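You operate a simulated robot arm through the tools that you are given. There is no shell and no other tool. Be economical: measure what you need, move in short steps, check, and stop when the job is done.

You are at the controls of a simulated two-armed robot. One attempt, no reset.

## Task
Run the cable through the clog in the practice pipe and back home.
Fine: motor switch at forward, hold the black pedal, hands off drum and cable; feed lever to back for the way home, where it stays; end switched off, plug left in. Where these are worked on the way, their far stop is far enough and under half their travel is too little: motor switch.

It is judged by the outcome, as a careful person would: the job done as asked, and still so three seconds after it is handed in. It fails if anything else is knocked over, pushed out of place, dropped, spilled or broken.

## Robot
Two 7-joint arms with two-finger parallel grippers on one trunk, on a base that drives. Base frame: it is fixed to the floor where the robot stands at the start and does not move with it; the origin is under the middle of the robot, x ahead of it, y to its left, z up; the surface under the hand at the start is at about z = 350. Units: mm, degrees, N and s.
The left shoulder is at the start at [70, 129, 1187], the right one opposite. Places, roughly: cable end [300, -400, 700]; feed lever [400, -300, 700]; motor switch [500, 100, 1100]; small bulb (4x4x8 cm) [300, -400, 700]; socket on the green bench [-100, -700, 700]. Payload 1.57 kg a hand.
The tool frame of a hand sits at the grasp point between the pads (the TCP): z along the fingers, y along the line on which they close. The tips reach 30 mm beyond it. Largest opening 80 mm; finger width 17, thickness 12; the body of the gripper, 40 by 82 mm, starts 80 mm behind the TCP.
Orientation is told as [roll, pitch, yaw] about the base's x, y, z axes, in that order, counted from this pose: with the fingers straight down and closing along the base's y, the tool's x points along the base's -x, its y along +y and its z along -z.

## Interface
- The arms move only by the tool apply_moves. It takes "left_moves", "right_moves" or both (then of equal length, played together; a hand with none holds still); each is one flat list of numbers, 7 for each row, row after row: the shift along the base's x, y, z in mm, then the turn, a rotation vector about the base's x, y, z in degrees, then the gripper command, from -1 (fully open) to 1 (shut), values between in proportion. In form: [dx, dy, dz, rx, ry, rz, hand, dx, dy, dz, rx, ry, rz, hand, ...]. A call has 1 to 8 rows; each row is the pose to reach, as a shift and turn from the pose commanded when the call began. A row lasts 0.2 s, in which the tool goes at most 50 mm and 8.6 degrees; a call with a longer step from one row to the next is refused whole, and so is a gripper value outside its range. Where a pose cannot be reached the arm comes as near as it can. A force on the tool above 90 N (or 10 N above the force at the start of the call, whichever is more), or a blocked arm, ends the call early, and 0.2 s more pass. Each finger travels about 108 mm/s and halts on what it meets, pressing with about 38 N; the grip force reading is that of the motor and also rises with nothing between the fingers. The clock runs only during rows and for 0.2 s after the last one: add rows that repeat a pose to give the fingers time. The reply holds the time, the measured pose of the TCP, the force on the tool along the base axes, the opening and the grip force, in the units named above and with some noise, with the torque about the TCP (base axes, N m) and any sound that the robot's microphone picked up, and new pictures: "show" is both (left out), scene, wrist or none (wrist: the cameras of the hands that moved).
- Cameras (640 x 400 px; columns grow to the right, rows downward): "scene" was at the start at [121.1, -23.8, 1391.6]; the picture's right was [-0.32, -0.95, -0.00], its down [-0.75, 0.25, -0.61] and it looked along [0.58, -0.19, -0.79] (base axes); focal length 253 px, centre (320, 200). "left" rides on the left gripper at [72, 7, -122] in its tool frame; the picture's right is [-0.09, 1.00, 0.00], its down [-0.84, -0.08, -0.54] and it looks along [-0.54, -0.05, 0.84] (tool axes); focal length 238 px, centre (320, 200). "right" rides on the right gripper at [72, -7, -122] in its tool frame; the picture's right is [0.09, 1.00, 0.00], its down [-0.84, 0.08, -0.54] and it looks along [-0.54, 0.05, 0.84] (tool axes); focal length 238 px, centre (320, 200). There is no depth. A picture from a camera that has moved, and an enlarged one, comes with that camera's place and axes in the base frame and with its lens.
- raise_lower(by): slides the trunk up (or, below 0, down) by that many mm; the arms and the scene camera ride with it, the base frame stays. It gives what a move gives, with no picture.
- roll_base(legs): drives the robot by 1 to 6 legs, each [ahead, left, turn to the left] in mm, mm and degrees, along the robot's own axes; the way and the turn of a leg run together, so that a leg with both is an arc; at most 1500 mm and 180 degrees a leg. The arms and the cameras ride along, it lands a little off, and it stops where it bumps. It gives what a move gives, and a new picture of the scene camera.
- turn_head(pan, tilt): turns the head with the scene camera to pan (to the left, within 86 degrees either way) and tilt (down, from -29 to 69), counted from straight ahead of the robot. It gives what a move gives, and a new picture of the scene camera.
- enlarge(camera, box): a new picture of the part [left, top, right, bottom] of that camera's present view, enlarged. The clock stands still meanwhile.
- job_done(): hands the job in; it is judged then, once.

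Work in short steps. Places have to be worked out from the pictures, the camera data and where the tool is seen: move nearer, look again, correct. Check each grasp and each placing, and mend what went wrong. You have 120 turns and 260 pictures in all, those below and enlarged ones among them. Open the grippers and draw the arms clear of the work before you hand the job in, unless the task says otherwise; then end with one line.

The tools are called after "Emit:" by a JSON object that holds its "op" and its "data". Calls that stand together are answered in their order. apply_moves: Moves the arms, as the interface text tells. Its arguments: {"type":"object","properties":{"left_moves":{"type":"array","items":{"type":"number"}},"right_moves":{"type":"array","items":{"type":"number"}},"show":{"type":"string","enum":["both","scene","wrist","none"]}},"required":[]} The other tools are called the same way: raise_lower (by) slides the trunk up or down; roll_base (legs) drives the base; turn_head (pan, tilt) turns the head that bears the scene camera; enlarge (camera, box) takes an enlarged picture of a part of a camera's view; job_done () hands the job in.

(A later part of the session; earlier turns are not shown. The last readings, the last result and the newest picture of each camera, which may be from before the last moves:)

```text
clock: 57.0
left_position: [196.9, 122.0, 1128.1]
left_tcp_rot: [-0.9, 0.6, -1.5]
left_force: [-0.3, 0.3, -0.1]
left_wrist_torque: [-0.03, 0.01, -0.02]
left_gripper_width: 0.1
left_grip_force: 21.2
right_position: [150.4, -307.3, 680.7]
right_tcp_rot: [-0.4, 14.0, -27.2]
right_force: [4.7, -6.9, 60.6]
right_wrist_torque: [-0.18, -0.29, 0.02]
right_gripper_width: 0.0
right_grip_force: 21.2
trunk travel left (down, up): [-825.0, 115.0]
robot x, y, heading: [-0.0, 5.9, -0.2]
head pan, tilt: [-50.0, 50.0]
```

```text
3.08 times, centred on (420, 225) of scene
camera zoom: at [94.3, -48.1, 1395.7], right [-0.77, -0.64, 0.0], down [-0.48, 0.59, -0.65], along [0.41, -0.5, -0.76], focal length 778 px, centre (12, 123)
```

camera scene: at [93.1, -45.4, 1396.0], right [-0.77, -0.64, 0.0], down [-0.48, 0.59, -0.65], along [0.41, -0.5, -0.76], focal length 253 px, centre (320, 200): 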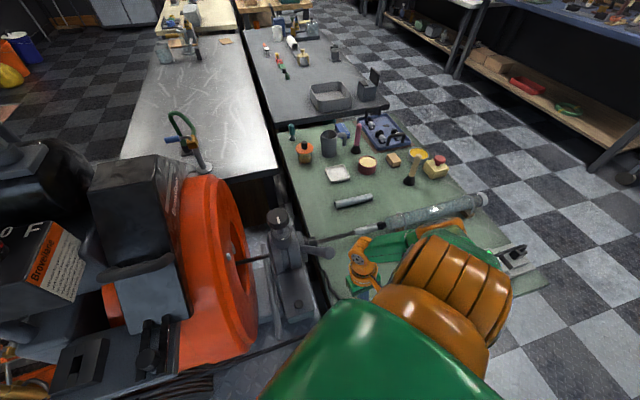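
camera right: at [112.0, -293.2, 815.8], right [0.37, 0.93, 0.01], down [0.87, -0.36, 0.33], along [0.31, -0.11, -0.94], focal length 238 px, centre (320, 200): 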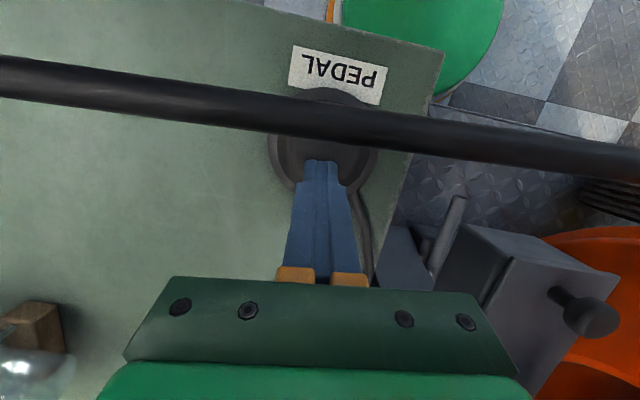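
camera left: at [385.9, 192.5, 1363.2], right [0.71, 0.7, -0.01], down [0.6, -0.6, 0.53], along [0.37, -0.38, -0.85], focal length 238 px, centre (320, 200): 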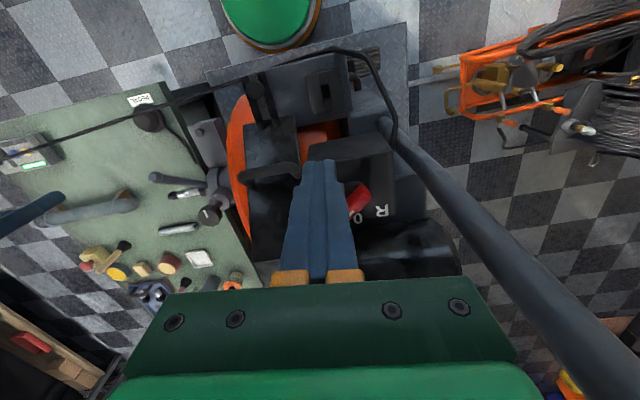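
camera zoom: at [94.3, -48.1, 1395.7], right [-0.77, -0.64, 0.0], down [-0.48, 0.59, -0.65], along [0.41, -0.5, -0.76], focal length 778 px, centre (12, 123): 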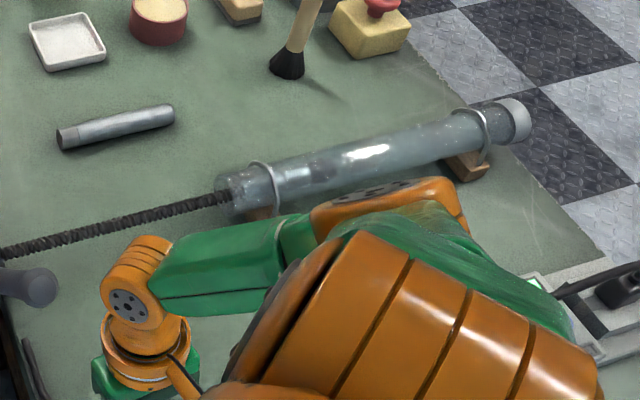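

The head is inside the pipe. I hold on and zoom closer to see the clog.

Emit:
{"op": "apply_moves", "data": {"right_moves": [0, 0, 0, 0, 0, 0, 1, 0, 0, 0, 0, 0, 0, 1, 0, 0, 0, 0, 0, 0, 1, 0, 0, 0, 0, 0, 0, 1, 0, 0, 0, 0, 0, 0, 1], "show": "none"}}

Emit:
{"op": "enlarge", "data": {"camera": "scene", "box": [380, 180, 500, 240]}}

```text
clock: 58.2
left_position: [197.9, 120.5, 1127.8]
left_tcp_rot: [-0.9, 0.6, -1.5]
left_force: [0.5, 0.2, 0.8]
left_wrist_torque: [-0.01, -0.05, 0.0]
left_gripper_width: 0.0
left_grip_force: 21.2
right_position: [151.2, -307.1, 680.2]
right_tcp_rot: [-0.5, 14.0, -27.2]
right_force: [5.1, -5.3, 58.1]
right_wrist_torque: [-0.15, -0.2, 0.0]
right_gripper_width: 0.2
right_grip_force: 20.8
trunk travel left (down, up): [-825.0, 115.0]
robot x, y, heading: [-1.6, -0.3, -0.4]
head pan, tilt: [-50.0, 50.0]
```

```text
5.33 times, centred on (440, 210) of scene
camera zoom: at [94.2, -47.9, 1395.7], right [-0.77, -0.64, 0.0], down [-0.48, 0.59, -0.65], along [0.41, -0.5, -0.76], focal length 1348 px, centre (-320, 147)
```

zoom: 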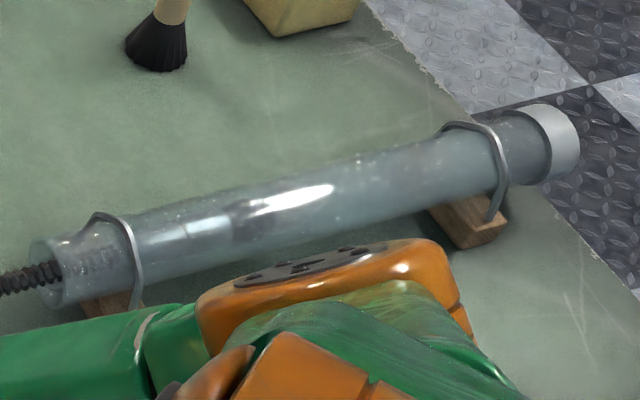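

The head is about a third of the way along. I keep holding.

Emit:
{"op": "apply_moves", "data": {"right_moves": [0, 0, 0, 0, 0, 0, 1, 0, 0, 0, 0, 0, 0, 1, 0, 0, 0, 0, 0, 0, 1, 0, 0, 0, 0, 0, 0, 1, 0, 0, 0, 0, 0, 0, 1, 0, 0, 0, 0, 0, 0, 1], "show": "none"}}

Emit:
{"op": "enlarge", "data": {"camera": "scene", "box": [380, 180, 500, 240]}}

```text
clock: 59.6
left_position: [197.9, 121.8, 1127.9]
left_tcp_rot: [-0.9, 0.6, -1.4]
left_force: [-0.2, 0.1, 0.2]
left_wrist_torque: [0.02, 0.01, -0.02]
left_gripper_width: 0.2
left_grip_force: 21.4
right_position: [151.0, -306.7, 681.4]
right_tcp_rot: [-0.5, 14.0, -27.2]
right_force: [4.0, -5.0, 57.9]
right_wrist_torque: [-0.13, -0.2, 0.01]
right_gripper_width: 0.0
right_grip_force: 21.6
trunk travel left (down, up): [-825.0, 115.0]
robot x, y, heading: [1.0, 2.3, -0.4]
head pan, tilt: [-50.0, 50.0]
```

```text
5.33 times, centred on (440, 210) of scene
camera zoom: at [94.1, -47.8, 1395.7], right [-0.77, -0.64, 0.0], down [-0.48, 0.59, -0.65], along [0.41, -0.5, -0.76], focal length 1348 px, centre (-320, 147)
```

zoom: 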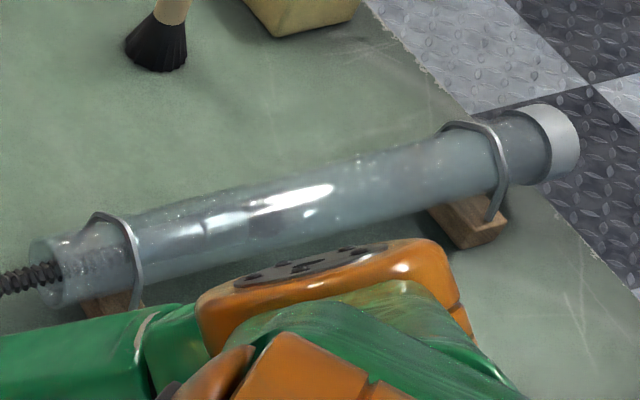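

Progress continues slowly. Hold on.

Emit:
{"op": "apply_moves", "data": {"right_moves": [0, 0, 0, 0, 0, 0, 1, 0, 0, 0, 0, 0, 0, 1, 0, 0, 0, 0, 0, 0, 1, 0, 0, 0, 0, 0, 0, 1, 0, 0, 0, 0, 0, 0, 1, 0, 0, 0, 0, 0, 0, 1, 0, 0, 0, 0, 0, 0, 1, 0, 0, 0, 0, 0, 0, 1], "show": "none"}}

Emit:
{"op": "enlarge", "data": {"camera": "scene", "box": [380, 180, 500, 240]}}

```text
clock: 61.4
left_position: [196.7, 121.5, 1128.5]
left_tcp_rot: [-0.9, 0.6, -1.5]
left_force: [-0.3, -1.1, 0.0]
left_wrist_torque: [0.02, -0.01, -0.03]
left_gripper_width: 0.1
left_grip_force: 20.6
right_position: [150.6, -307.0, 680.7]
right_tcp_rot: [-0.5, 13.9, -27.2]
right_force: [4.5, -3.6, 57.6]
right_wrist_torque: [-0.09, -0.19, 0.01]
right_gripper_width: 0.1
right_grip_force: 20.8
trunk travel left (down, up): [-825.0, 115.0]
robot x, y, heading: [1.7, -1.0, -0.4]
head pan, tilt: [-50.0, 50.0]
```

```text
5.33 times, centred on (440, 210) of scene
camera zoom: at [94.1, -47.6, 1395.7], right [-0.77, -0.64, 0.0], down [-0.48, 0.59, -0.65], along [0.41, -0.5, -0.76], focal length 1348 px, centre (-320, 147)
```

zoom: 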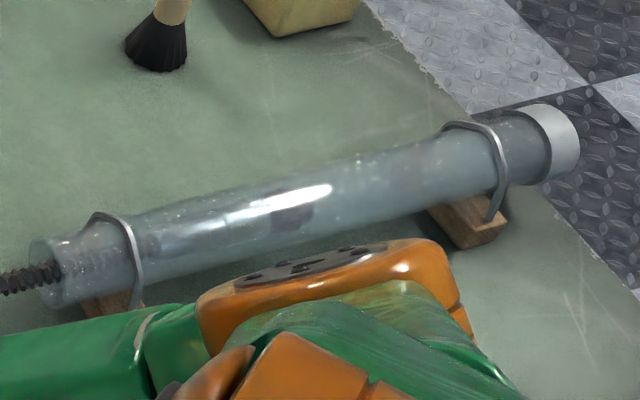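

The black head is near mid-pipe. I keep holding and watch tighter.

Emit:
{"op": "apply_moves", "data": {"right_moves": [0, 0, 0, 0, 0, 0, 1, 0, 0, 0, 0, 0, 0, 1, 0, 0, 0, 0, 0, 0, 1, 0, 0, 0, 0, 0, 0, 1, 0, 0, 0, 0, 0, 0, 1, 0, 0, 0, 0, 0, 0, 1, 0, 0, 0, 0, 0, 0, 1, 0, 0, 0, 0, 0, 0, 1], "show": "none"}}

Emit:
{"op": "enlarge", "data": {"camera": "scene", "box": [395, 190, 495, 240]}}

Emit:
{"op": "apply_moves", "data": {"right_moves": [0, 0, 0, 0, 0, 0, 1, 0, 0, 0, 0, 0, 0, 1, 0, 0, 0, 0, 0, 0, 1, 0, 0, 0, 0, 0, 0, 1, 0, 0, 0, 0, 0, 0, 1, 0, 0, 0, 0, 0, 0, 1, 0, 0, 0, 0, 0, 0, 1, 0, 0, 0, 0, 0, 0, 1], "show": "none"}}

Emit:
{"op": "enlarge", "data": {"camera": "scene", "box": [395, 190, 495, 240]}}

```text
clock: 63.2
left_position: [198.1, 122.3, 1127.7]
left_tcp_rot: [-0.9, 0.6, -1.5]
left_force: [-0.4, 0.2, 0.1]
left_wrist_torque: [-0.04, 0.02, 0.03]
left_gripper_width: 0.0
left_grip_force: 21.8
right_position: [151.8, -307.8, 679.9]
right_tcp_rot: [-0.6, 14.0, -27.2]
right_force: [3.3, -2.6, 56.4]
right_wrist_torque: [-0.07, -0.18, -0.01]
right_gripper_width: 0.1
right_grip_force: 21.5
trunk travel left (down, up): [-825.0, 115.0]
robot x, y, heading: [3.0, 0.7, -0.3]
head pan, tilt: [-50.0, 50.0]
```

```text
6.40 times, centred on (445, 215) of scene
camera zoom: at [94.0, -47.6, 1395.7], right [-0.77, -0.64, 0.0], down [-0.48, 0.59, -0.65], along [0.41, -0.5, -0.76], focal length 1618 px, centre (-480, 104)
```

zoom: 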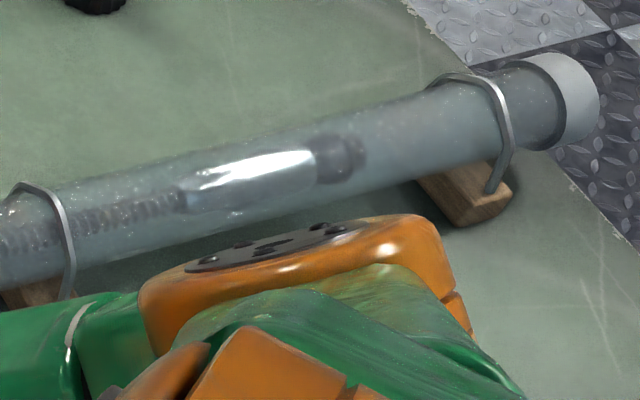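

```text
clock: 65.0
left_position: [198.2, 121.3, 1128.3]
left_tcp_rot: [-0.9, 0.6, -1.4]
left_force: [-0.1, -0.1, 0.1]
left_wrist_torque: [0.0, 0.0, 0.02]
left_gripper_width: 0.0
left_grip_force: 21.0
right_position: [151.7, -306.9, 679.5]
right_tcp_rot: [-0.5, 14.0, -27.2]
right_force: [3.3, -2.5, 56.3]
right_wrist_torque: [-0.02, -0.2, -0.02]
right_gripper_width: 0.3
right_grip_force: 21.1
trunk travel left (down, up): [-825.0, 115.0]
robot x, y, heading: [1.0, 2.5, -0.6]
head pan, tilt: [-50.0, 50.0]
```

```text
6.40 times, centred on (445, 215) of scene
camera zoom: at [94.0, -47.5, 1395.8], right [-0.77, -0.64, 0.0], down [-0.48, 0.59, -0.65], along [0.41, -0.5, -0.76], focal length 1618 px, centre (-480, 104)
```

zoom: 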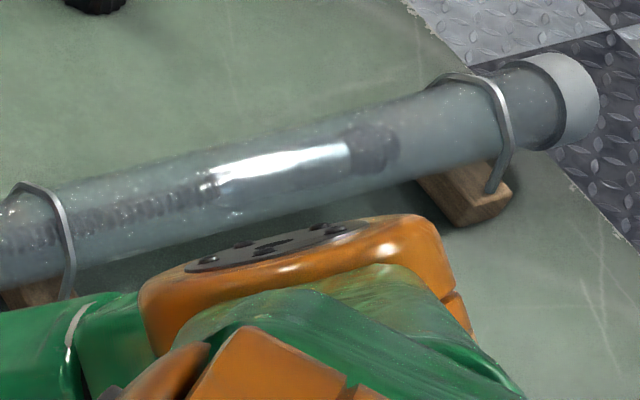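

The head moves slowly, as if boring through the clog. I keep the pedal down.

Emit:
{"op": "apply_moves", "data": {"right_moves": [0, 0, 0, 0, 0, 0, 1, 0, 0, 0, 0, 0, 0, 1, 0, 0, 0, 0, 0, 0, 1, 0, 0, 0, 0, 0, 0, 1, 0, 0, 0, 0, 0, 0, 1, 0, 0, 0, 0, 0, 0, 1, 0, 0, 0, 0, 0, 0, 1, 0, 0, 0, 0, 0, 0, 1], "show": "none"}}

Emit:
{"op": "enlarge", "data": {"camera": "scene", "box": [395, 190, 495, 240]}}

Emit:
{"op": "apply_moves", "data": {"right_moves": [0, 0, 0, 0, 0, 0, 1, 0, 0, 0, 0, 0, 0, 1, 0, 0, 0, 0, 0, 0, 1, 0, 0, 0, 0, 0, 0, 1, 0, 0, 0, 0, 0, 0, 1, 0, 0, 0, 0, 0, 0, 1, 0, 0, 0, 0, 0, 0, 1, 0, 0, 0, 0, 0, 0, 1], "show": "none"}}

Emit:
{"op": "enlarge", "data": {"camera": "scene", "box": [395, 190, 495, 240]}}

```text
clock: 66.8
left_position: [197.6, 121.3, 1128.3]
left_tcp_rot: [-0.9, 0.6, -1.6]
left_force: [0.7, 0.0, 0.7]
left_wrist_torque: [0.0, 0.01, -0.03]
left_gripper_width: 0.1
left_grip_force: 20.8
right_position: [150.5, -307.2, 680.6]
right_tcp_rot: [-0.5, 14.1, -27.1]
right_force: [3.2, -2.5, 55.8]
right_wrist_torque: [-0.08, -0.16, 0.06]
right_gripper_width: 0.2
right_grip_force: 21.6
trunk travel left (down, up): [-825.0, 115.0]
robot x, y, heading: [-3.1, 2.4, -0.4]
head pan, tilt: [-50.0, 50.0]
```

```text
6.40 times, centred on (445, 215) of scene
camera zoom: at [94.0, -47.5, 1395.8], right [-0.77, -0.64, 0.0], down [-0.48, 0.59, -0.65], along [0.41, -0.5, -0.76], focal length 1618 px, centre (-480, 104)
```

zoom: 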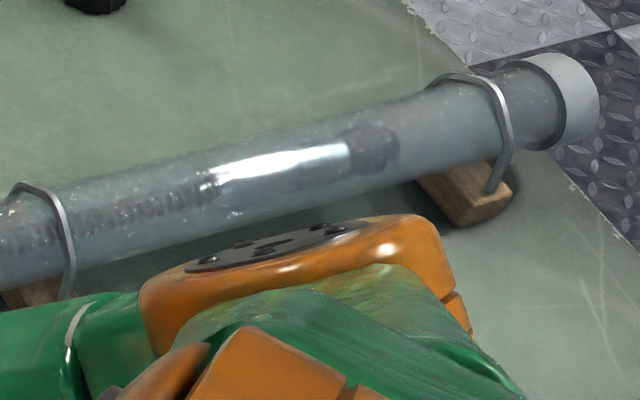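

```text
clock: 68.6
left_position: [197.3, 121.2, 1128.5]
left_tcp_rot: [-0.9, 0.7, -1.5]
left_force: [0.2, -0.3, -0.7]
left_wrist_torque: [0.0, 0.0, -0.04]
left_gripper_width: 0.0
left_grip_force: 21.0
right_position: [150.7, -307.7, 680.0]
right_tcp_rot: [-0.5, 14.1, -27.2]
right_force: [2.6, -2.6, 55.2]
right_wrist_torque: [-0.08, -0.15, -0.01]
right_gripper_width: 0.2
right_grip_force: 21.1
trunk travel left (down, up): [-825.0, 115.0]
robot x, y, heading: [-1.3, 3.0, -0.7]
head pan, tilt: [-50.0, 50.0]
```

```text
6.40 times, centred on (445, 215) of scene
camera zoom: at [93.9, -47.4, 1395.8], right [-0.77, -0.64, 0.0], down [-0.48, 0.59, -0.65], along [0.41, -0.5, -0.76], focal length 1618 px, centre (-480, 104)
```

zoom: 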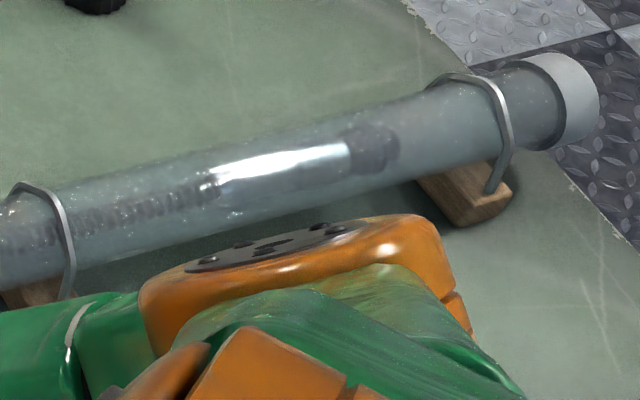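

The head has stopped since t=65. I press a little harder to see whether it was the pedal or the end of travel, and look at the drum and box.

Emit:
{"op": "apply_moves", "data": {"right_moves": [0, 0, -2, 0, 0, 0, 1, 0, 0, -2, 0, 0, 0, 1, 0, 0, -2, 0, 0, 0, 1, 0, 0, -2, 0, 0, 0, 1, 0, 0, -2, 0, 0, 0, 1], "show": "none"}}

Emit:
{"op": "enlarge", "data": {"camera": "scene", "box": [395, 190, 495, 240]}}

Emit:
{"op": "enlarge", "data": {"camera": "scene", "box": [180, 170, 340, 290]}}

```text
clock: 69.8
left_position: [195.5, 124.8, 1127.3]
left_tcp_rot: [-1.0, 0.5, -1.4]
left_force: [-0.4, -0.1, 0.5]
left_wrist_torque: [-0.02, 0.02, 0.02]
left_gripper_width: 0.0
left_grip_force: 21.0
right_position: [152.1, -307.2, 679.9]
right_tcp_rot: [-0.7, 13.6, -27.3]
right_force: [-3.0, 3.5, 61.7]
right_wrist_torque: [0.12, -0.07, 0.08]
right_gripper_width: 0.1
right_grip_force: 20.9
trunk travel left (down, up): [-825.0, 115.0]
robot x, y, heading: [-1.0, 5.0, -0.5]
head pan, tilt: [-50.0, 50.0]
stopped in row 5 (right hand): the force on the tool passed its limit at 90 N (the readings are from after the stop); the commanded pose is now the measured one
```

```text
6.40 times, centred on (445, 215) of scene
camera zoom: at [90.6, -43.4, 1395.7], right [-0.77, -0.64, 0.0], down [-0.48, 0.58, -0.65], along [0.41, -0.5, -0.76], focal length 1618 px, centre (-480, 104)
```

zoom: 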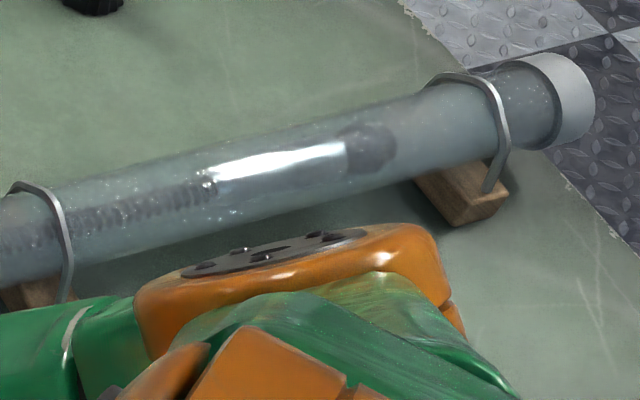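

```text
3.33 times, centred on (260, 230) of scene
camera zoom: at [90.6, -43.4, 1395.7], right [-0.77, -0.64, 0.0], down [-0.48, 0.58, -0.65], along [0.41, -0.5, -0.76], focal length 843 px, centre (520, 100)
```

zoom: 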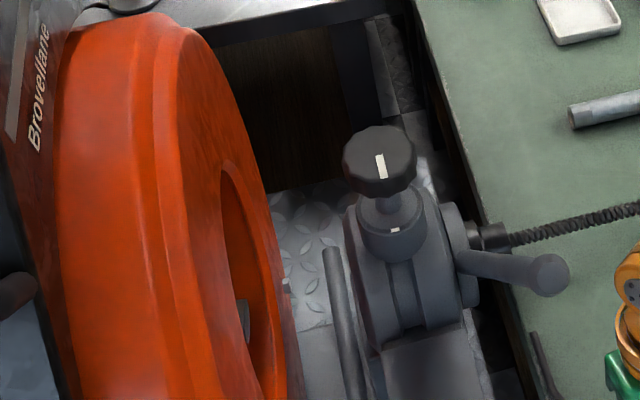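

The head holds its place. I hold briefly and compare the drum to see if it still turns.

Emit:
{"op": "apply_moves", "data": {"right_moves": [0, 0, 0, 0, 0, 0, 1], "show": "none"}}

Emit:
{"op": "enlarge", "data": {"camera": "scene", "box": [180, 170, 340, 290]}}

Emit:
{"op": "turn_head", "data": {"pan": -70, "tilt": 35}}

Emit:
{"op": "enlarge", "data": {"camera": "scene", "box": [250, 180, 410, 280]}}

```text
clock: 70.2
left_position: [196.7, 124.9, 1128.1]
left_tcp_rot: [-1.1, 0.5, -1.5]
left_force: [0.4, -0.2, 0.5]
left_wrist_torque: [-0.03, 0.01, -0.01]
left_gripper_width: 0.0
left_grip_force: 21.4
right_position: [150.4, -307.0, 680.3]
right_tcp_rot: [-0.6, 13.7, -27.3]
right_force: [-1.5, 1.7, 67.1]
right_wrist_torque: [0.11, -0.07, -0.08]
right_gripper_width: 0.0
right_grip_force: 21.3
trunk travel left (down, up): [-825.0, 115.0]
robot x, y, heading: [-3.4, 0.9, -0.7]
head pan, tilt: [-50.0, 50.0]
```

```text
3.33 times, centred on (260, 230) of scene
camera zoom: at [91.3, -43.8, 1396.1], right [-0.77, -0.64, 0.0], down [-0.48, 0.58, -0.65], along [0.41, -0.5, -0.76], focal length 843 px, centre (520, 100)
```

zoom: 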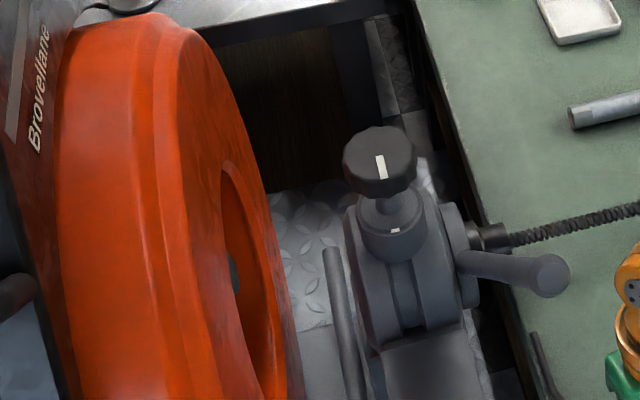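

```text
clock: 71.0
left_position: [194.7, 124.8, 1127.8]
left_tcp_rot: [-1.1, 0.5, -1.5]
left_force: [0.3, -0.3, 0.0]
left_wrist_torque: [0.01, -0.02, 0.0]
left_gripper_width: 0.2
left_grip_force: 21.1
right_position: [150.0, -307.3, 679.7]
right_tcp_rot: [-0.8, 13.7, -27.2]
right_force: [-0.2, 0.2, 70.5]
right_wrist_torque: [0.03, -0.07, 0.01]
right_gripper_width: 0.1
right_grip_force: 21.5
trunk travel left (down, up): [-825.0, 115.0]
robot x, y, heading: [-1.0, 6.4, -0.4]
head pan, tilt: [-70.0, 35.0]
camera scene: at [72.0, -67.4, 1418.0], right [-0.94, -0.33, 0.0], down [-0.19, 0.53, -0.83], along [0.28, -0.78, -0.56], focal length 253 px, centre (320, 200)
```

scene: 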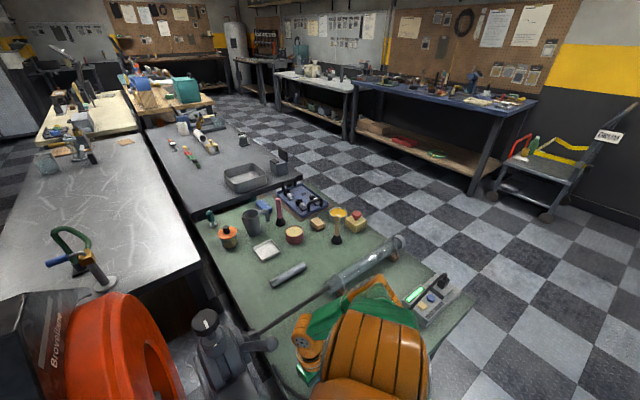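

```text
4.00 times, centred on (330, 230) of scene
camera zoom: at [72.0, -67.4, 1418.0], right [-0.94, -0.33, 0.0], down [-0.19, 0.53, -0.83], along [0.28, -0.78, -0.56], focal length 1011 px, centre (280, 80)
```

zoom: 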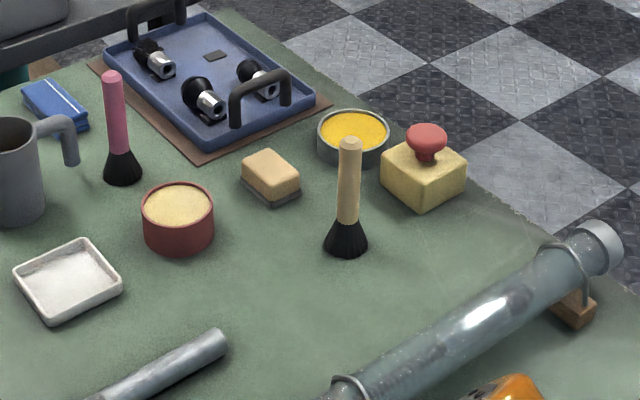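

The drum still turns and the head sped up before stopping, so it is through the clog and at the end of its way. I lift off the pedal along the tool axis.

Emit:
{"op": "apply_moves", "data": {"right_moves": [4, -2, 20, 0, 0, 0, 1, 12, -6, 55, 0, 0, 0, 1, 22, -12, 95, 0, 0, 0, 1, 32, -17, 140, 0, 0, 0, 1, 40, -22, 185, 0, 0, 0, 1, 40, -22, 225, -3, -6, 0, 1, 40, -22, 260, -6.9, -13.3, 0, 1], "show": "both"}}

Emit:
{"op": "turn_head", "data": {"pan": -50, "tilt": 50}}

Emit:
{"op": "enlarge", "data": {"camera": "right", "box": [280, 100, 520, 300]}}

```text
clock: 72.6
left_position: [199.0, 115.3, 1128.2]
left_tcp_rot: [-0.5, 0.7, -1.5]
left_force: [-0.4, 0.1, -0.4]
left_wrist_torque: [-0.01, 0.01, -0.02]
left_gripper_width: 0.0
left_grip_force: 21.3
right_position: [193.7, -332.4, 935.4]
right_tcp_rot: [-0.3, -0.8, -27.3]
right_force: [-0.3, 0.3, 0.6]
right_wrist_torque: [0.01, -0.02, -0.01]
right_gripper_width: 0.0
right_grip_force: 21.5
trunk travel left (down, up): [-825.0, 115.0]
robot x, y, heading: [-0.6, 3.9, -0.3]
head pan, tilt: [-70.0, 35.0]
camera scene: at [76.9, -79.5, 1416.8], right [-0.94, -0.33, 0.0], down [-0.19, 0.54, -0.82], along [0.27, -0.77, -0.57], focal length 253 px, centre (320, 200)
camera right: at [125.6, -304.0, 1056.4], right [0.37, 0.93, -0.01], down [0.77, -0.31, 0.55], along [0.51, -0.21, -0.83], focal length 238 px, centre (320, 200)
```

scene: 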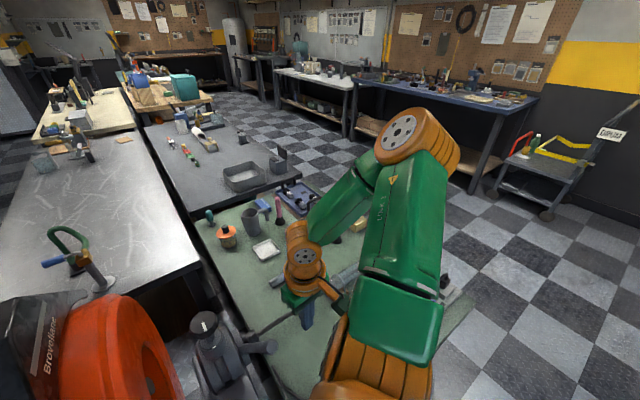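
right: 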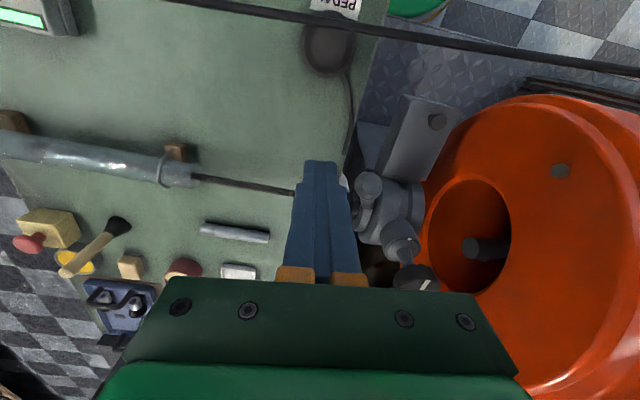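

```text
clock: 73.5
left_position: [200.5, 113.3, 1128.9]
left_tcp_rot: [-0.4, 0.8, -1.5]
left_force: [0.1, 0.7, 0.1]
left_wrist_torque: [-0.01, -0.03, 0.01]
left_gripper_width: 0.0
left_grip_force: 21.6
right_position: [195.3, -332.9, 933.9]
right_tcp_rot: [-0.4, -0.7, -27.2]
right_force: [-1.1, 0.4, 0.0]
right_wrist_torque: [-0.01, 0.02, 0.0]
right_gripper_width: 0.0
right_grip_force: 21.1
trunk travel left (down, up): [-825.0, 115.0]
robot x, y, heading: [0.1, 1.5, -0.3]
head pan, tilt: [-50.0, 50.0]
camera scene: at [98.4, -57.7, 1394.9], right [-0.77, -0.63, 0.0], down [-0.49, 0.59, -0.64], along [0.41, -0.5, -0.77], focal length 253 px, centre (320, 200)
```

scene: 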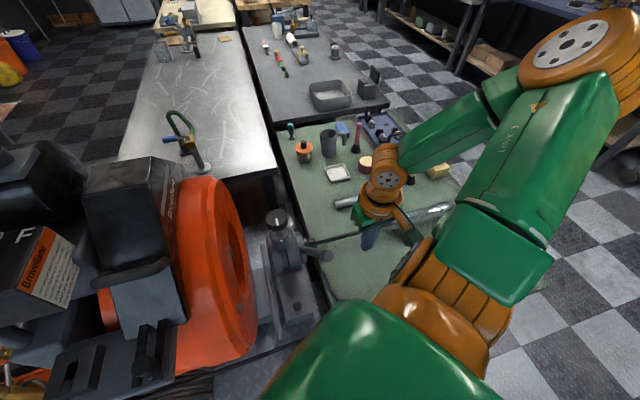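

```text
2.00 times, centred on (400, 200) of right
camera zoom: at [127.4, -305.7, 1055.4], right [0.37, 0.93, -0.01], down [0.78, -0.31, 0.55], along [0.51, -0.21, -0.83], focal length 477 px, centre (160, 200)
```

zoom: 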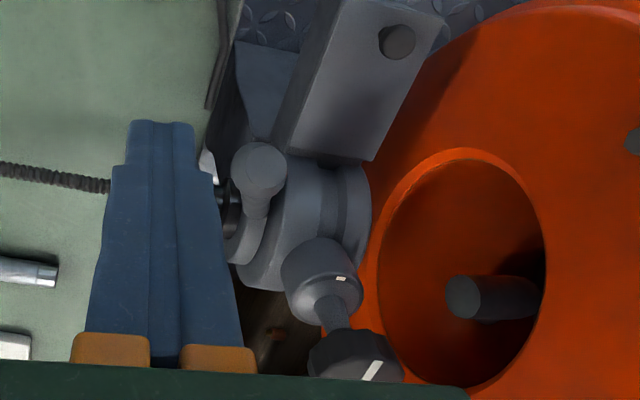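

The lever sits on a ring around the cable and leans ~35° towards the robot; "back" should be over the far way. I lower the trunk 100 mm for reach and put the closed fingers on the robot side of its ball, to test it gently.

Emit:
{"op": "raise_lower", "data": {"by": -100}}

Emit:
{"op": "apply_moves", "data": {"right_moves": [15, 15, 0, 0, 0, 0, 1, 30, 30, -5, 0, 0, 0, 1, 42, 40, -15, 0, 0, 0, 1, 42, 40, -25, 0, 0, 0, 1, 42, 40, -25, 0, 0, 0, 1], "show": "both"}}

Emit:
{"op": "enlarge", "data": {"camera": "scene", "box": [240, 180, 440, 320]}}

```text
clock: 74.8
left_position: [200.8, 113.5, 1027.6]
left_tcp_rot: [-0.5, 0.8, -1.5]
left_force: [0.9, 0.0, -0.7]
left_wrist_torque: [-0.02, 0.0, -0.02]
left_gripper_width: 0.0
left_grip_force: 21.1
right_position: [195.6, -332.7, 835.7]
right_tcp_rot: [-0.3, -0.7, -27.1]
right_force: [-0.9, 0.5, -0.1]
right_wrist_torque: [0.0, 0.01, -0.04]
right_gripper_width: 0.3
right_grip_force: 20.7
trunk travel left (down, up): [-725.0, 215.0]
robot x, y, heading: [-1.0, 3.7, -0.6]
head pan, tilt: [-50.0, 50.0]
```

```text
clock: 76.0
left_position: [201.0, 114.8, 1028.9]
left_tcp_rot: [-0.5, 0.8, -1.5]
left_force: [0.1, 0.1, 0.0]
left_wrist_torque: [0.03, 0.0, 0.0]
left_gripper_width: 0.2
left_grip_force: 21.8
right_position: [237.3, -293.4, 808.4]
right_tcp_rot: [-0.3, -0.8, -27.2]
right_force: [-0.6, -0.7, 0.6]
right_wrist_torque: [0.0, 0.01, -0.01]
right_gripper_width: 0.0
right_grip_force: 21.0
trunk travel left (down, up): [-725.0, 215.0]
robot x, y, heading: [-4.1, 2.8, -0.3]
head pan, tilt: [-50.0, 50.0]
camera scene: at [98.3, -57.3, 1294.9], right [-0.77, -0.64, 0.0], down [-0.49, 0.59, -0.64], along [0.41, -0.5, -0.77], focal length 253 px, centre (320, 200)
camera right: at [169.5, -265.3, 930.1], right [0.37, 0.93, -0.01], down [0.77, -0.31, 0.55], along [0.51, -0.21, -0.83], focal length 238 px, centre (320, 200)
```

scene: 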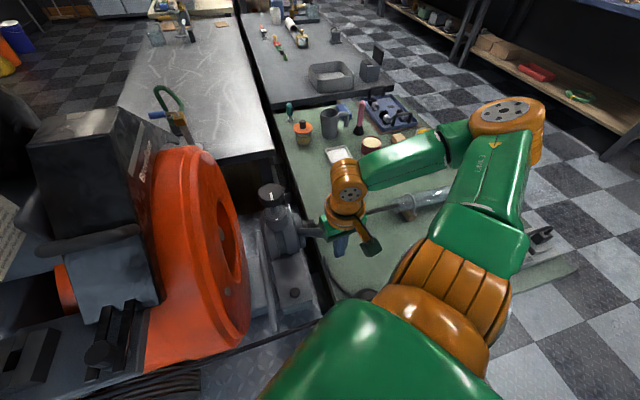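
right: 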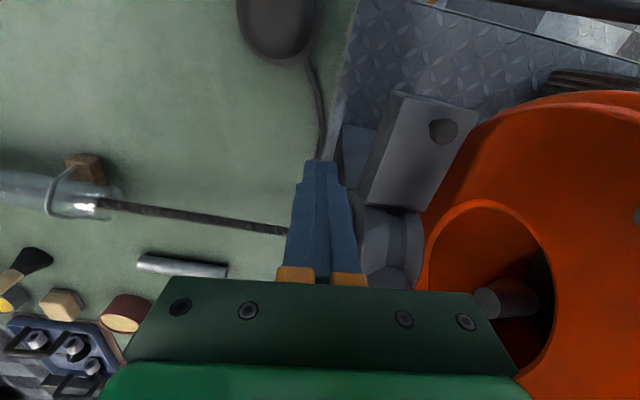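

```text
2.86 times, centred on (340, 250) of scene
camera zoom: at [98.3, -57.3, 1294.9], right [-0.77, -0.64, 0.0], down [-0.49, 0.59, -0.64], along [0.41, -0.5, -0.77], focal length 722 px, centre (263, 57)
```

zoom: 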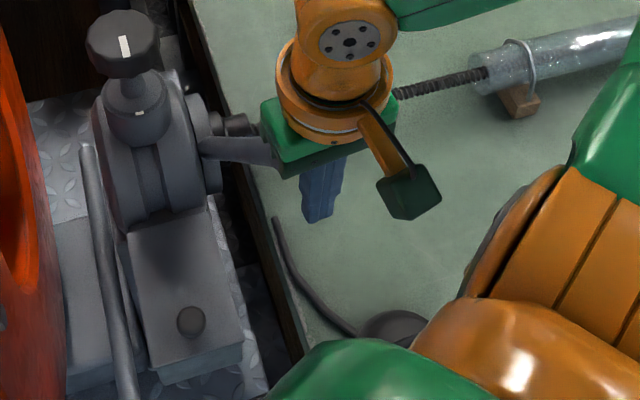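

The fingers are on the robot side of the ball. I push outward (+n) in small steps, watching for force.

Emit:
{"op": "apply_moves", "data": {"right_moves": [9, -4, 0, 0, 0, 0, 1, 18, -9, 0, 0, 0, 0, 1, 27, -13, 0, 0, 0, 0, 1, 36, -17, 0, 0, 0, 0, 1, 36, -17, 0, 0, 0, 0, 1], "show": "both"}}

Emit:
{"op": "enlarge", "data": {"camera": "scene", "box": [240, 180, 440, 320]}}

```text
clock: 77.2
left_position: [201.1, 114.4, 1027.0]
left_tcp_rot: [-0.5, 0.9, -1.6]
left_force: [-0.6, -0.6, 0.2]
left_wrist_torque: [0.01, 0.02, -0.04]
left_gripper_width: 0.2
left_grip_force: 21.3
right_position: [273.4, -310.6, 809.4]
right_tcp_rot: [-0.3, -0.8, -27.3]
right_force: [-1.4, 0.6, 0.4]
right_wrist_torque: [-0.02, -0.05, -0.02]
right_gripper_width: 0.1
right_grip_force: 21.1
trunk travel left (down, up): [-725.0, 215.0]
robot x, y, heading: [-0.6, 1.1, -0.5]
head pan, tilt: [-50.0, 50.0]
camera scene: at [98.0, -57.2, 1294.8], right [-0.77, -0.64, 0.0], down [-0.49, 0.59, -0.64], along [0.41, -0.5, -0.77], focal length 253 px, centre (320, 200)
camera right: at [205.1, -282.5, 930.0], right [0.37, 0.93, -0.01], down [0.77, -0.31, 0.55], along [0.51, -0.21, -0.83], focal length 238 px, centre (320, 200)
```

scene: 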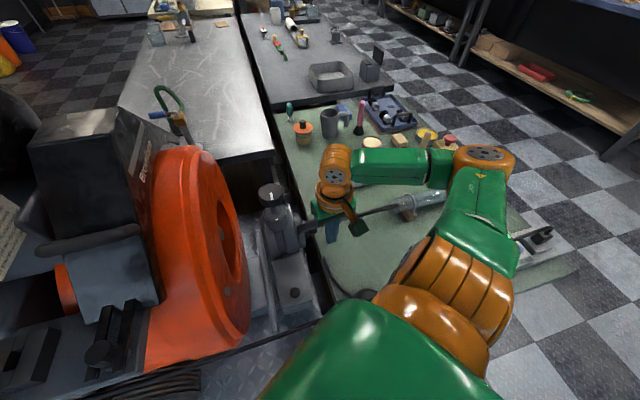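
right: 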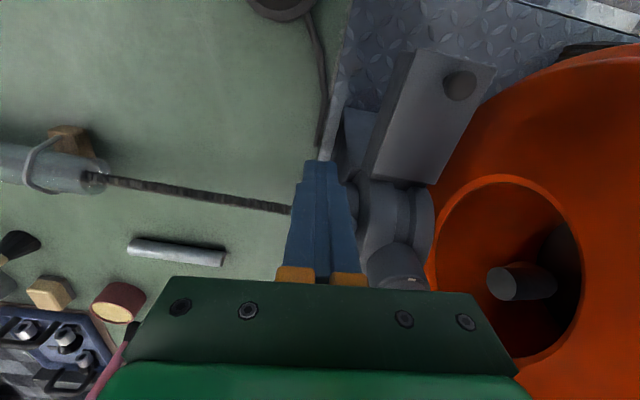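

```text
2.86 times, centred on (340, 250) of scene
camera zoom: at [98.0, -57.2, 1294.8], right [-0.77, -0.64, 0.0], down [-0.49, 0.59, -0.64], along [0.41, -0.5, -0.77], focal length 722 px, centre (263, 57)
```

zoom: 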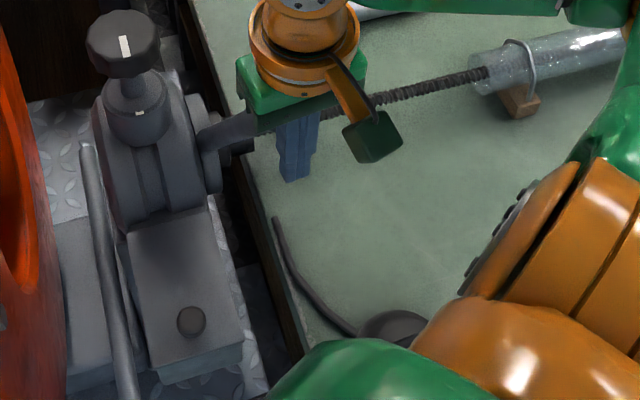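

The lever moves freely upward/outward about the cable axis. I continue pushing.

Emit:
{"op": "apply_moves", "data": {"right_moves": [14, -7, 0, 0, 0, 0, 1, 28, -14, 0, 0, 0, 0, 1, 42, -20, 0, 0, 0, 0, 1, 56, -27, 0, 0, 0, 0, 1, 70, -34, 0, 0, 0, 0, 1, 84, -41, 0, 0, 0, 0, 1, 84, -41, 0, 0, 0, 0, 1], "show": "scene"}}

Emit:
{"op": "enlarge", "data": {"camera": "scene", "box": [220, 150, 420, 290]}}

```text
clock: 78.8
left_position: [202.3, 112.9, 1029.1]
left_tcp_rot: [-0.5, 0.8, -1.5]
left_force: [-0.4, 0.0, -0.7]
left_wrist_torque: [-0.02, -0.03, -0.02]
left_gripper_width: 0.0
left_grip_force: 21.6
right_position: [357.6, -352.1, 810.4]
right_tcp_rot: [-0.3, -0.8, -27.0]
right_force: [-0.8, -0.2, -0.7]
right_wrist_torque: [0.01, 0.01, -0.02]
right_gripper_width: 0.2
right_grip_force: 20.9
trunk travel left (down, up): [-725.0, 215.0]
robot x, y, heading: [-0.6, 5.0, -0.6]
head pan, tilt: [-50.0, 50.0]
camera scene: at [98.2, -57.4, 1294.9], right [-0.77, -0.64, 0.0], down [-0.49, 0.59, -0.64], along [0.41, -0.5, -0.77], focal length 253 px, centre (320, 200)
```

scene: 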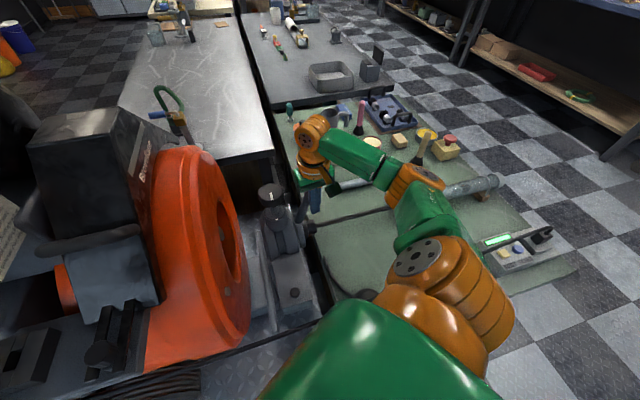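

```text
2.86 times, centred on (320, 220) of scene
camera zoom: at [98.2, -57.4, 1294.9], right [-0.77, -0.64, 0.0], down [-0.49, 0.59, -0.64], along [0.41, -0.5, -0.77], focal length 722 px, centre (320, 143)
```

zoom: 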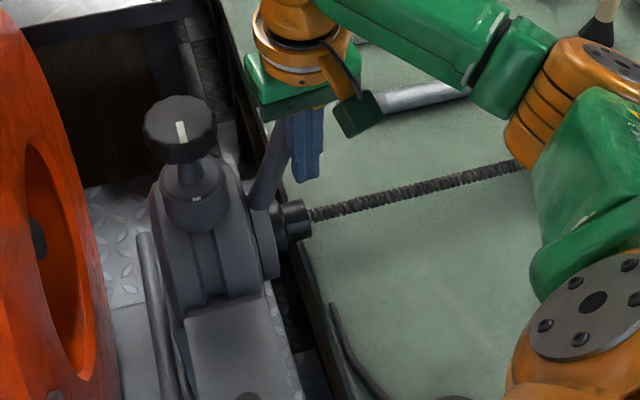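

The lever is about upright and still free. I push on another 60 mm with some forward tilt for reach.

Emit:
{"op": "apply_moves", "data": {"right_moves": [13, -6, 0, -2, -4, 0, 1, 26, -13, 0, -4, -8, 0, 1, 38, -19, -5, -5, -10, 0, 1, 50, -25, -10, -6.9, -13.3, 0, 1, 60, -29, -15, -6.9, -13.3, 0, 1, 60, -29, -15, -6.9, -13.3, 0, 1], "show": "scene"}}

Emit:
{"op": "enlarge", "data": {"camera": "scene", "box": [220, 150, 420, 290]}}

```text
clock: 80.2
left_position: [199.6, 114.0, 1028.5]
left_tcp_rot: [-0.5, 0.9, -1.4]
left_force: [0.4, -1.2, -0.2]
left_wrist_torque: [0.0, 0.02, 0.01]
left_gripper_width: 0.0
left_grip_force: 21.5
right_position: [418.0, -380.3, 796.1]
right_tcp_rot: [-0.3, -15.8, -27.1]
right_force: [-0.4, 0.1, 1.0]
right_wrist_torque: [-0.02, 0.01, 0.01]
right_gripper_width: 0.1
right_grip_force: 20.9
trunk travel left (down, up): [-725.0, 215.0]
robot x, y, heading: [1.1, 1.3, -0.7]
head pan, tilt: [-50.0, 50.0]
camera scene: at [98.3, -57.3, 1294.9], right [-0.77, -0.64, 0.0], down [-0.49, 0.59, -0.64], along [0.41, -0.5, -0.77], focal length 253 px, centre (320, 200)
```

scene: 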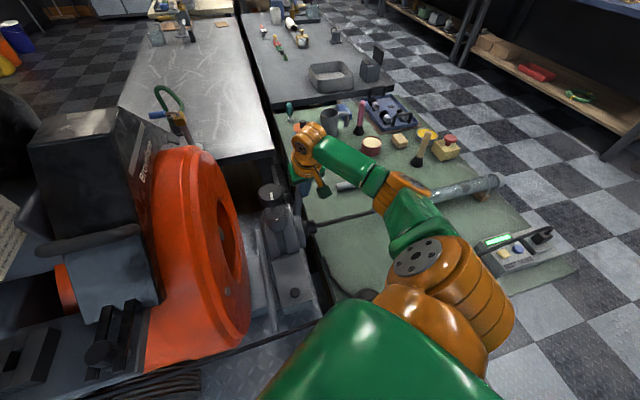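

```text
2.86 times, centred on (320, 220) of scene
camera zoom: at [98.3, -57.3, 1294.9], right [-0.77, -0.64, 0.0], down [-0.49, 0.59, -0.64], along [0.41, -0.5, -0.77], focal length 722 px, centre (320, 143)
```

zoom: 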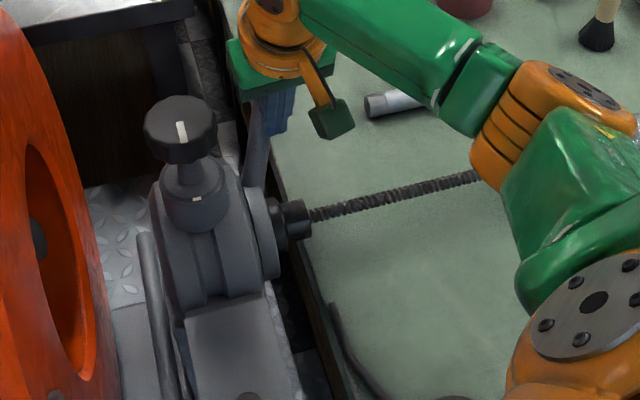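

The lever goes on past upright without resistance. I push another ~55 mm, tilting more.

Emit:
{"op": "apply_moves", "data": {"right_moves": [11, -5, -3, -2, -4, 0, 1, 22, -11, -6, -4, -8, 0, 1, 33, -16, -10, -6, -12, 0, 1, 44, -21, -15, -6.9, -13.3, 0, 1, 52, -25, -20, -6.9, -13.3, 0, 1, 52, -25, -20, -6.9, -13.3, 0, 1], "show": "scene"}}

Emit:
{"op": "enlarge", "data": {"camera": "scene", "box": [220, 150, 420, 290]}}

```text
clock: 81.2
left_position: [174.2, 130.6, 1031.5]
left_tcp_rot: [-1.6, -0.8, -2.2]
left_force: [0.2, -1.0, 0.4]
left_wrist_torque: [0.01, 0.03, 0.02]
left_gripper_width: 0.0
left_grip_force: 21.6
right_position: [430.9, -387.3, 797.4]
right_tcp_rot: [-0.7, -30.9, -27.5]
right_force: [-46.8, 32.7, 47.6]
right_wrist_torque: [-0.23, 0.25, 0.48]
right_gripper_width: 0.2
right_grip_force: 21.3
trunk travel left (down, up): [-725.0, 215.0]
robot x, y, heading: [-4.9, -1.4, -1.1]
head pan, tilt: [-50.0, 50.0]
stopped in row 5 (right hand): the force on the tool passed its limit at 95 N (the readings are from after the stop); the commanded pose is now the measured one
camera scene: at [63.2, -34.4, 1299.1], right [-0.78, -0.63, -0.01], down [-0.46, 0.58, -0.67], along [0.42, -0.52, -0.75], focal length 253 px, centre (320, 200)
```

scene: 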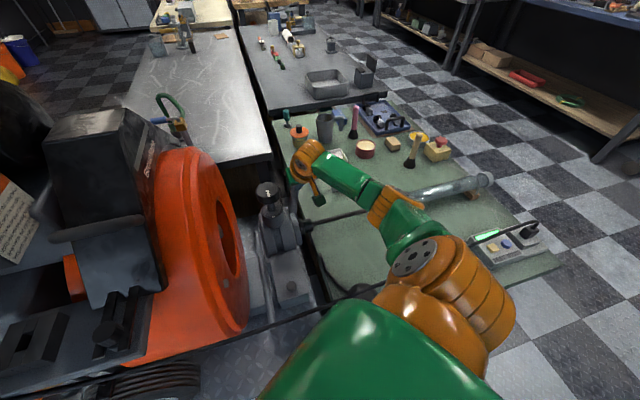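

```text
2.86 times, centred on (320, 220) of scene
camera zoom: at [63.2, -34.4, 1299.1], right [-0.78, -0.63, -0.01], down [-0.46, 0.58, -0.67], along [0.42, -0.52, -0.75], focal length 722 px, centre (320, 143)
```

zoom: 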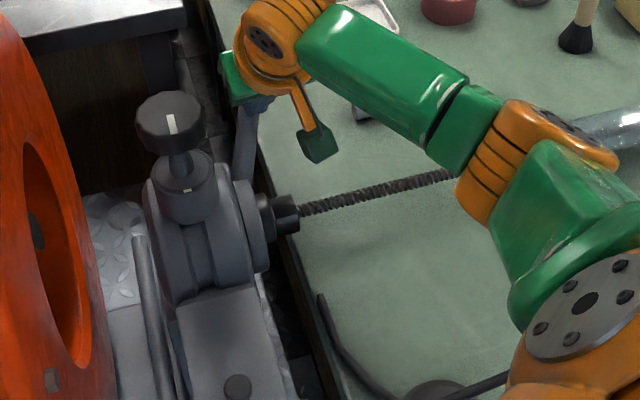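

Firm stop with ~95 N: the lever is at its far end. I back the hand off towards the robot and up, then look.

Emit:
{"op": "apply_moves", "data": {"right_moves": [-15, 7, 0, 0, 0, 0, 1, -40, 20, 5, 3, 6, 0, 1, -70, 35, 15, 6, 12, 0, 1, -100, 50, 35, 9, 18, 0, 1, -130, 60, 65, 12, 24, 0, 1, -155, 65, 100, 14, 27, 0, 1, -180, 65, 130, 14, 27, 0, 1], "show": "scene"}}

Emit:
{"op": "enlarge", "data": {"camera": "scene", "box": [220, 150, 420, 290]}}

```text
clock: 82.8
left_position: [197.2, 112.1, 1027.5]
left_tcp_rot: [-0.4, 0.6, -1.9]
left_force: [-0.4, -0.1, -0.3]
left_wrist_torque: [0.02, 0.0, -0.02]
left_gripper_width: 0.0
left_grip_force: 21.6
right_position: [269.2, -338.0, 905.9]
right_tcp_rot: [-0.5, 1.3, -27.6]
right_force: [1.2, 1.3, -0.5]
right_wrist_torque: [-0.01, 0.03, 0.0]
right_gripper_width: 0.0
right_grip_force: 21.2
trunk travel left (down, up): [-725.0, 215.0]
robot x, y, heading: [-2.7, 3.9, -1.2]
head pan, tilt: [-50.0, 50.0]
camera scene: at [93.7, -58.7, 1295.0], right [-0.78, -0.63, 0.0], down [-0.48, 0.59, -0.64], along [0.41, -0.5, -0.77], focal length 253 px, centre (320, 200)
```

scene: 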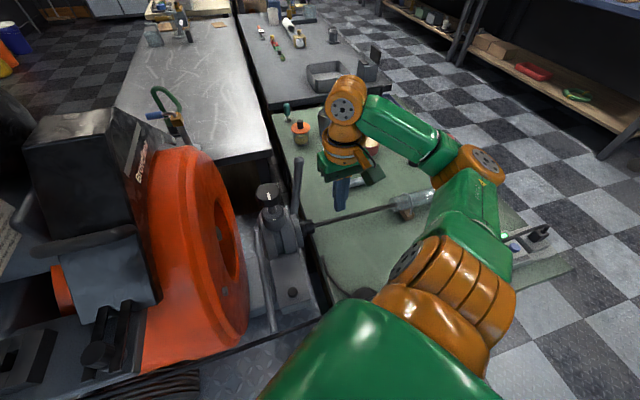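

```text
2.86 times, centred on (320, 220) of scene
camera zoom: at [93.7, -58.7, 1295.0], right [-0.78, -0.63, 0.0], down [-0.48, 0.59, -0.64], along [0.41, -0.5, -0.77], focal length 722 px, centre (320, 143)
```

zoom: 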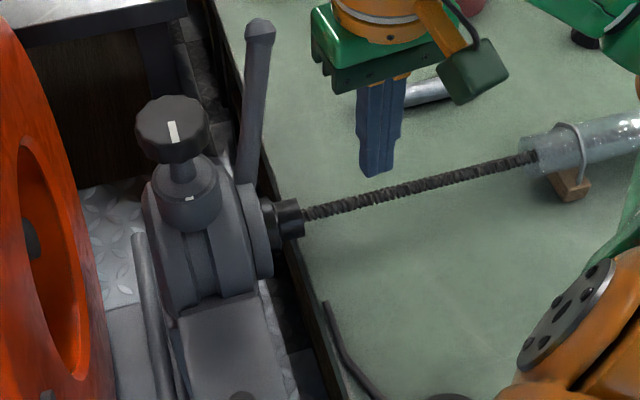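

The lever stands at the far stop ("back"). I raise the trunk again and bring the right hand back over the pedal with the same tilt.

Emit:
{"op": "raise_lower", "data": {"by": 100}}

Emit:
{"op": "apply_moves", "data": {"right_moves": [-25, 5, -40, 2, 4, 0, 1, -50, 10, -75, 4, 8, 0, 1, -70, 12, -115, 6, 11, 0, 1, -80, 13, -150, 6.5, 12, 0, 1, -84, 13, -180, 6.5, 12, 0, 1, -84, 13, -180, 6.5, 12, 0, 1], "show": "wrist"}}

```text
clock: 84.1
left_position: [199.1, 111.7, 1128.7]
left_tcp_rot: [-0.5, 0.9, -1.9]
left_force: [0.2, 0.1, -0.3]
left_wrist_torque: [-0.01, -0.02, 0.0]
left_gripper_width: 0.0
left_grip_force: 21.4
right_position: [270.8, -338.1, 1005.0]
right_tcp_rot: [-0.5, 1.3, -27.6]
right_force: [0.3, 0.4, -0.3]
right_wrist_torque: [-0.01, 0.01, 0.01]
right_gripper_width: 0.0
right_grip_force: 21.3
trunk travel left (down, up): [-825.0, 115.0]
robot x, y, heading: [-6.9, 0.8, -1.0]
head pan, tilt: [-50.0, 50.0]
```

```text
clock: 85.5
left_position: [198.1, 111.6, 1128.1]
left_tcp_rot: [-0.5, 0.9, -1.9]
left_force: [0.2, 0.0, -0.9]
left_wrist_torque: [0.0, 0.03, 0.01]
left_gripper_width: 0.3
left_grip_force: 20.9
right_position: [185.9, -324.0, 824.7]
right_tcp_rot: [-0.2, 14.8, -27.6]
right_force: [0.5, -0.2, 0.0]
right_wrist_torque: [0.02, -0.01, -0.01]
right_gripper_width: 0.0
right_grip_force: 21.0
trunk travel left (down, up): [-825.0, 115.0]
robot x, y, heading: [-2.7, -1.0, -0.3]
head pan, tilt: [-50.0, 50.0]
camera right: at [149.6, -313.4, 961.3], right [0.38, 0.92, 0.02], down [0.88, -0.37, 0.31], along [0.29, -0.1, -0.95], focal length 238 px, centre (320, 200)
```

right: 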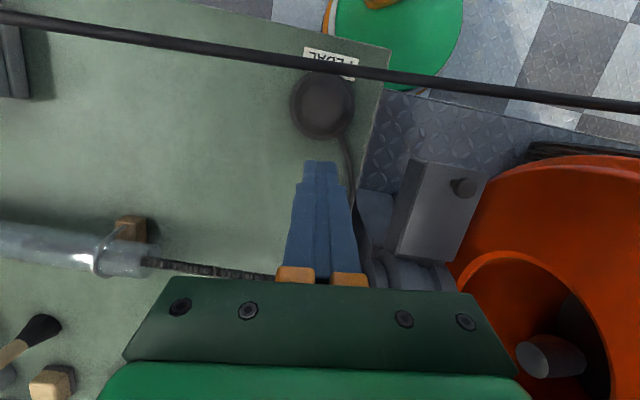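

Same hover as before. I come down and press the pedal, stopping before the force limit.

Emit:
{"op": "apply_moves", "data": {"right_moves": [-10, 5, -40, 0, 0, 0, 1, -20, 10, -80, 0, 0, 0, 1, -28, 15, -115, 0, 0, 0, 1, -31, 16, -130, 0, 0, 0, 1, -34, 17, -140, 0, 0, 0, 1, -35, 18, -147, 0, 0, 0, 1, -35, 18, -149, 0, 0, 0, 1], "show": "none"}}

Emit:
{"op": "enlarge", "data": {"camera": "scene", "box": [220, 150, 500, 320]}}

```text
clock: 87.1
left_position: [197.8, 115.4, 1129.5]
left_tcp_rot: [-0.5, 0.6, -1.9]
left_force: [-0.2, -0.1, -0.4]
left_wrist_torque: [-0.03, 0.01, -0.05]
left_gripper_width: 0.0
left_grip_force: 21.0
right_position: [152.6, -310.3, 679.9]
right_tcp_rot: [-0.6, 14.3, -27.6]
right_force: [12.8, -27.6, 69.8]
right_wrist_torque: [-0.85, -0.45, 0.03]
right_gripper_width: 0.0
right_grip_force: 21.6
trunk travel left (down, up): [-825.0, 115.0]
robot x, y, heading: [-3.1, 2.7, -1.1]
head pan, tilt: [-50.0, 50.0]
heard: click
```

```text
2.29 times, centred on (360, 235) of scene
camera zoom: at [93.0, -55.2, 1396.5], right [-0.78, -0.63, 0.0], down [-0.48, 0.59, -0.65], along [0.41, -0.5, -0.76], focal length 578 px, centre (229, 120)
```

zoom: 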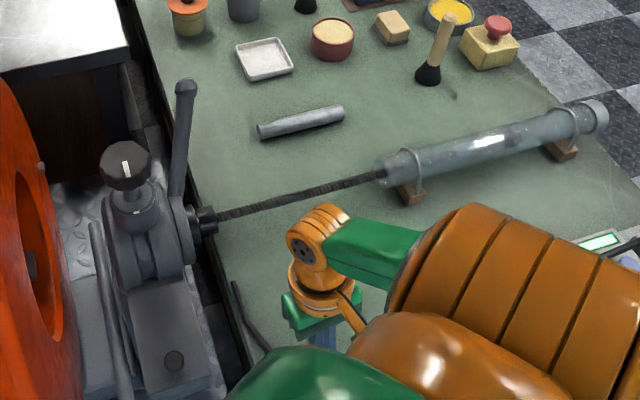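

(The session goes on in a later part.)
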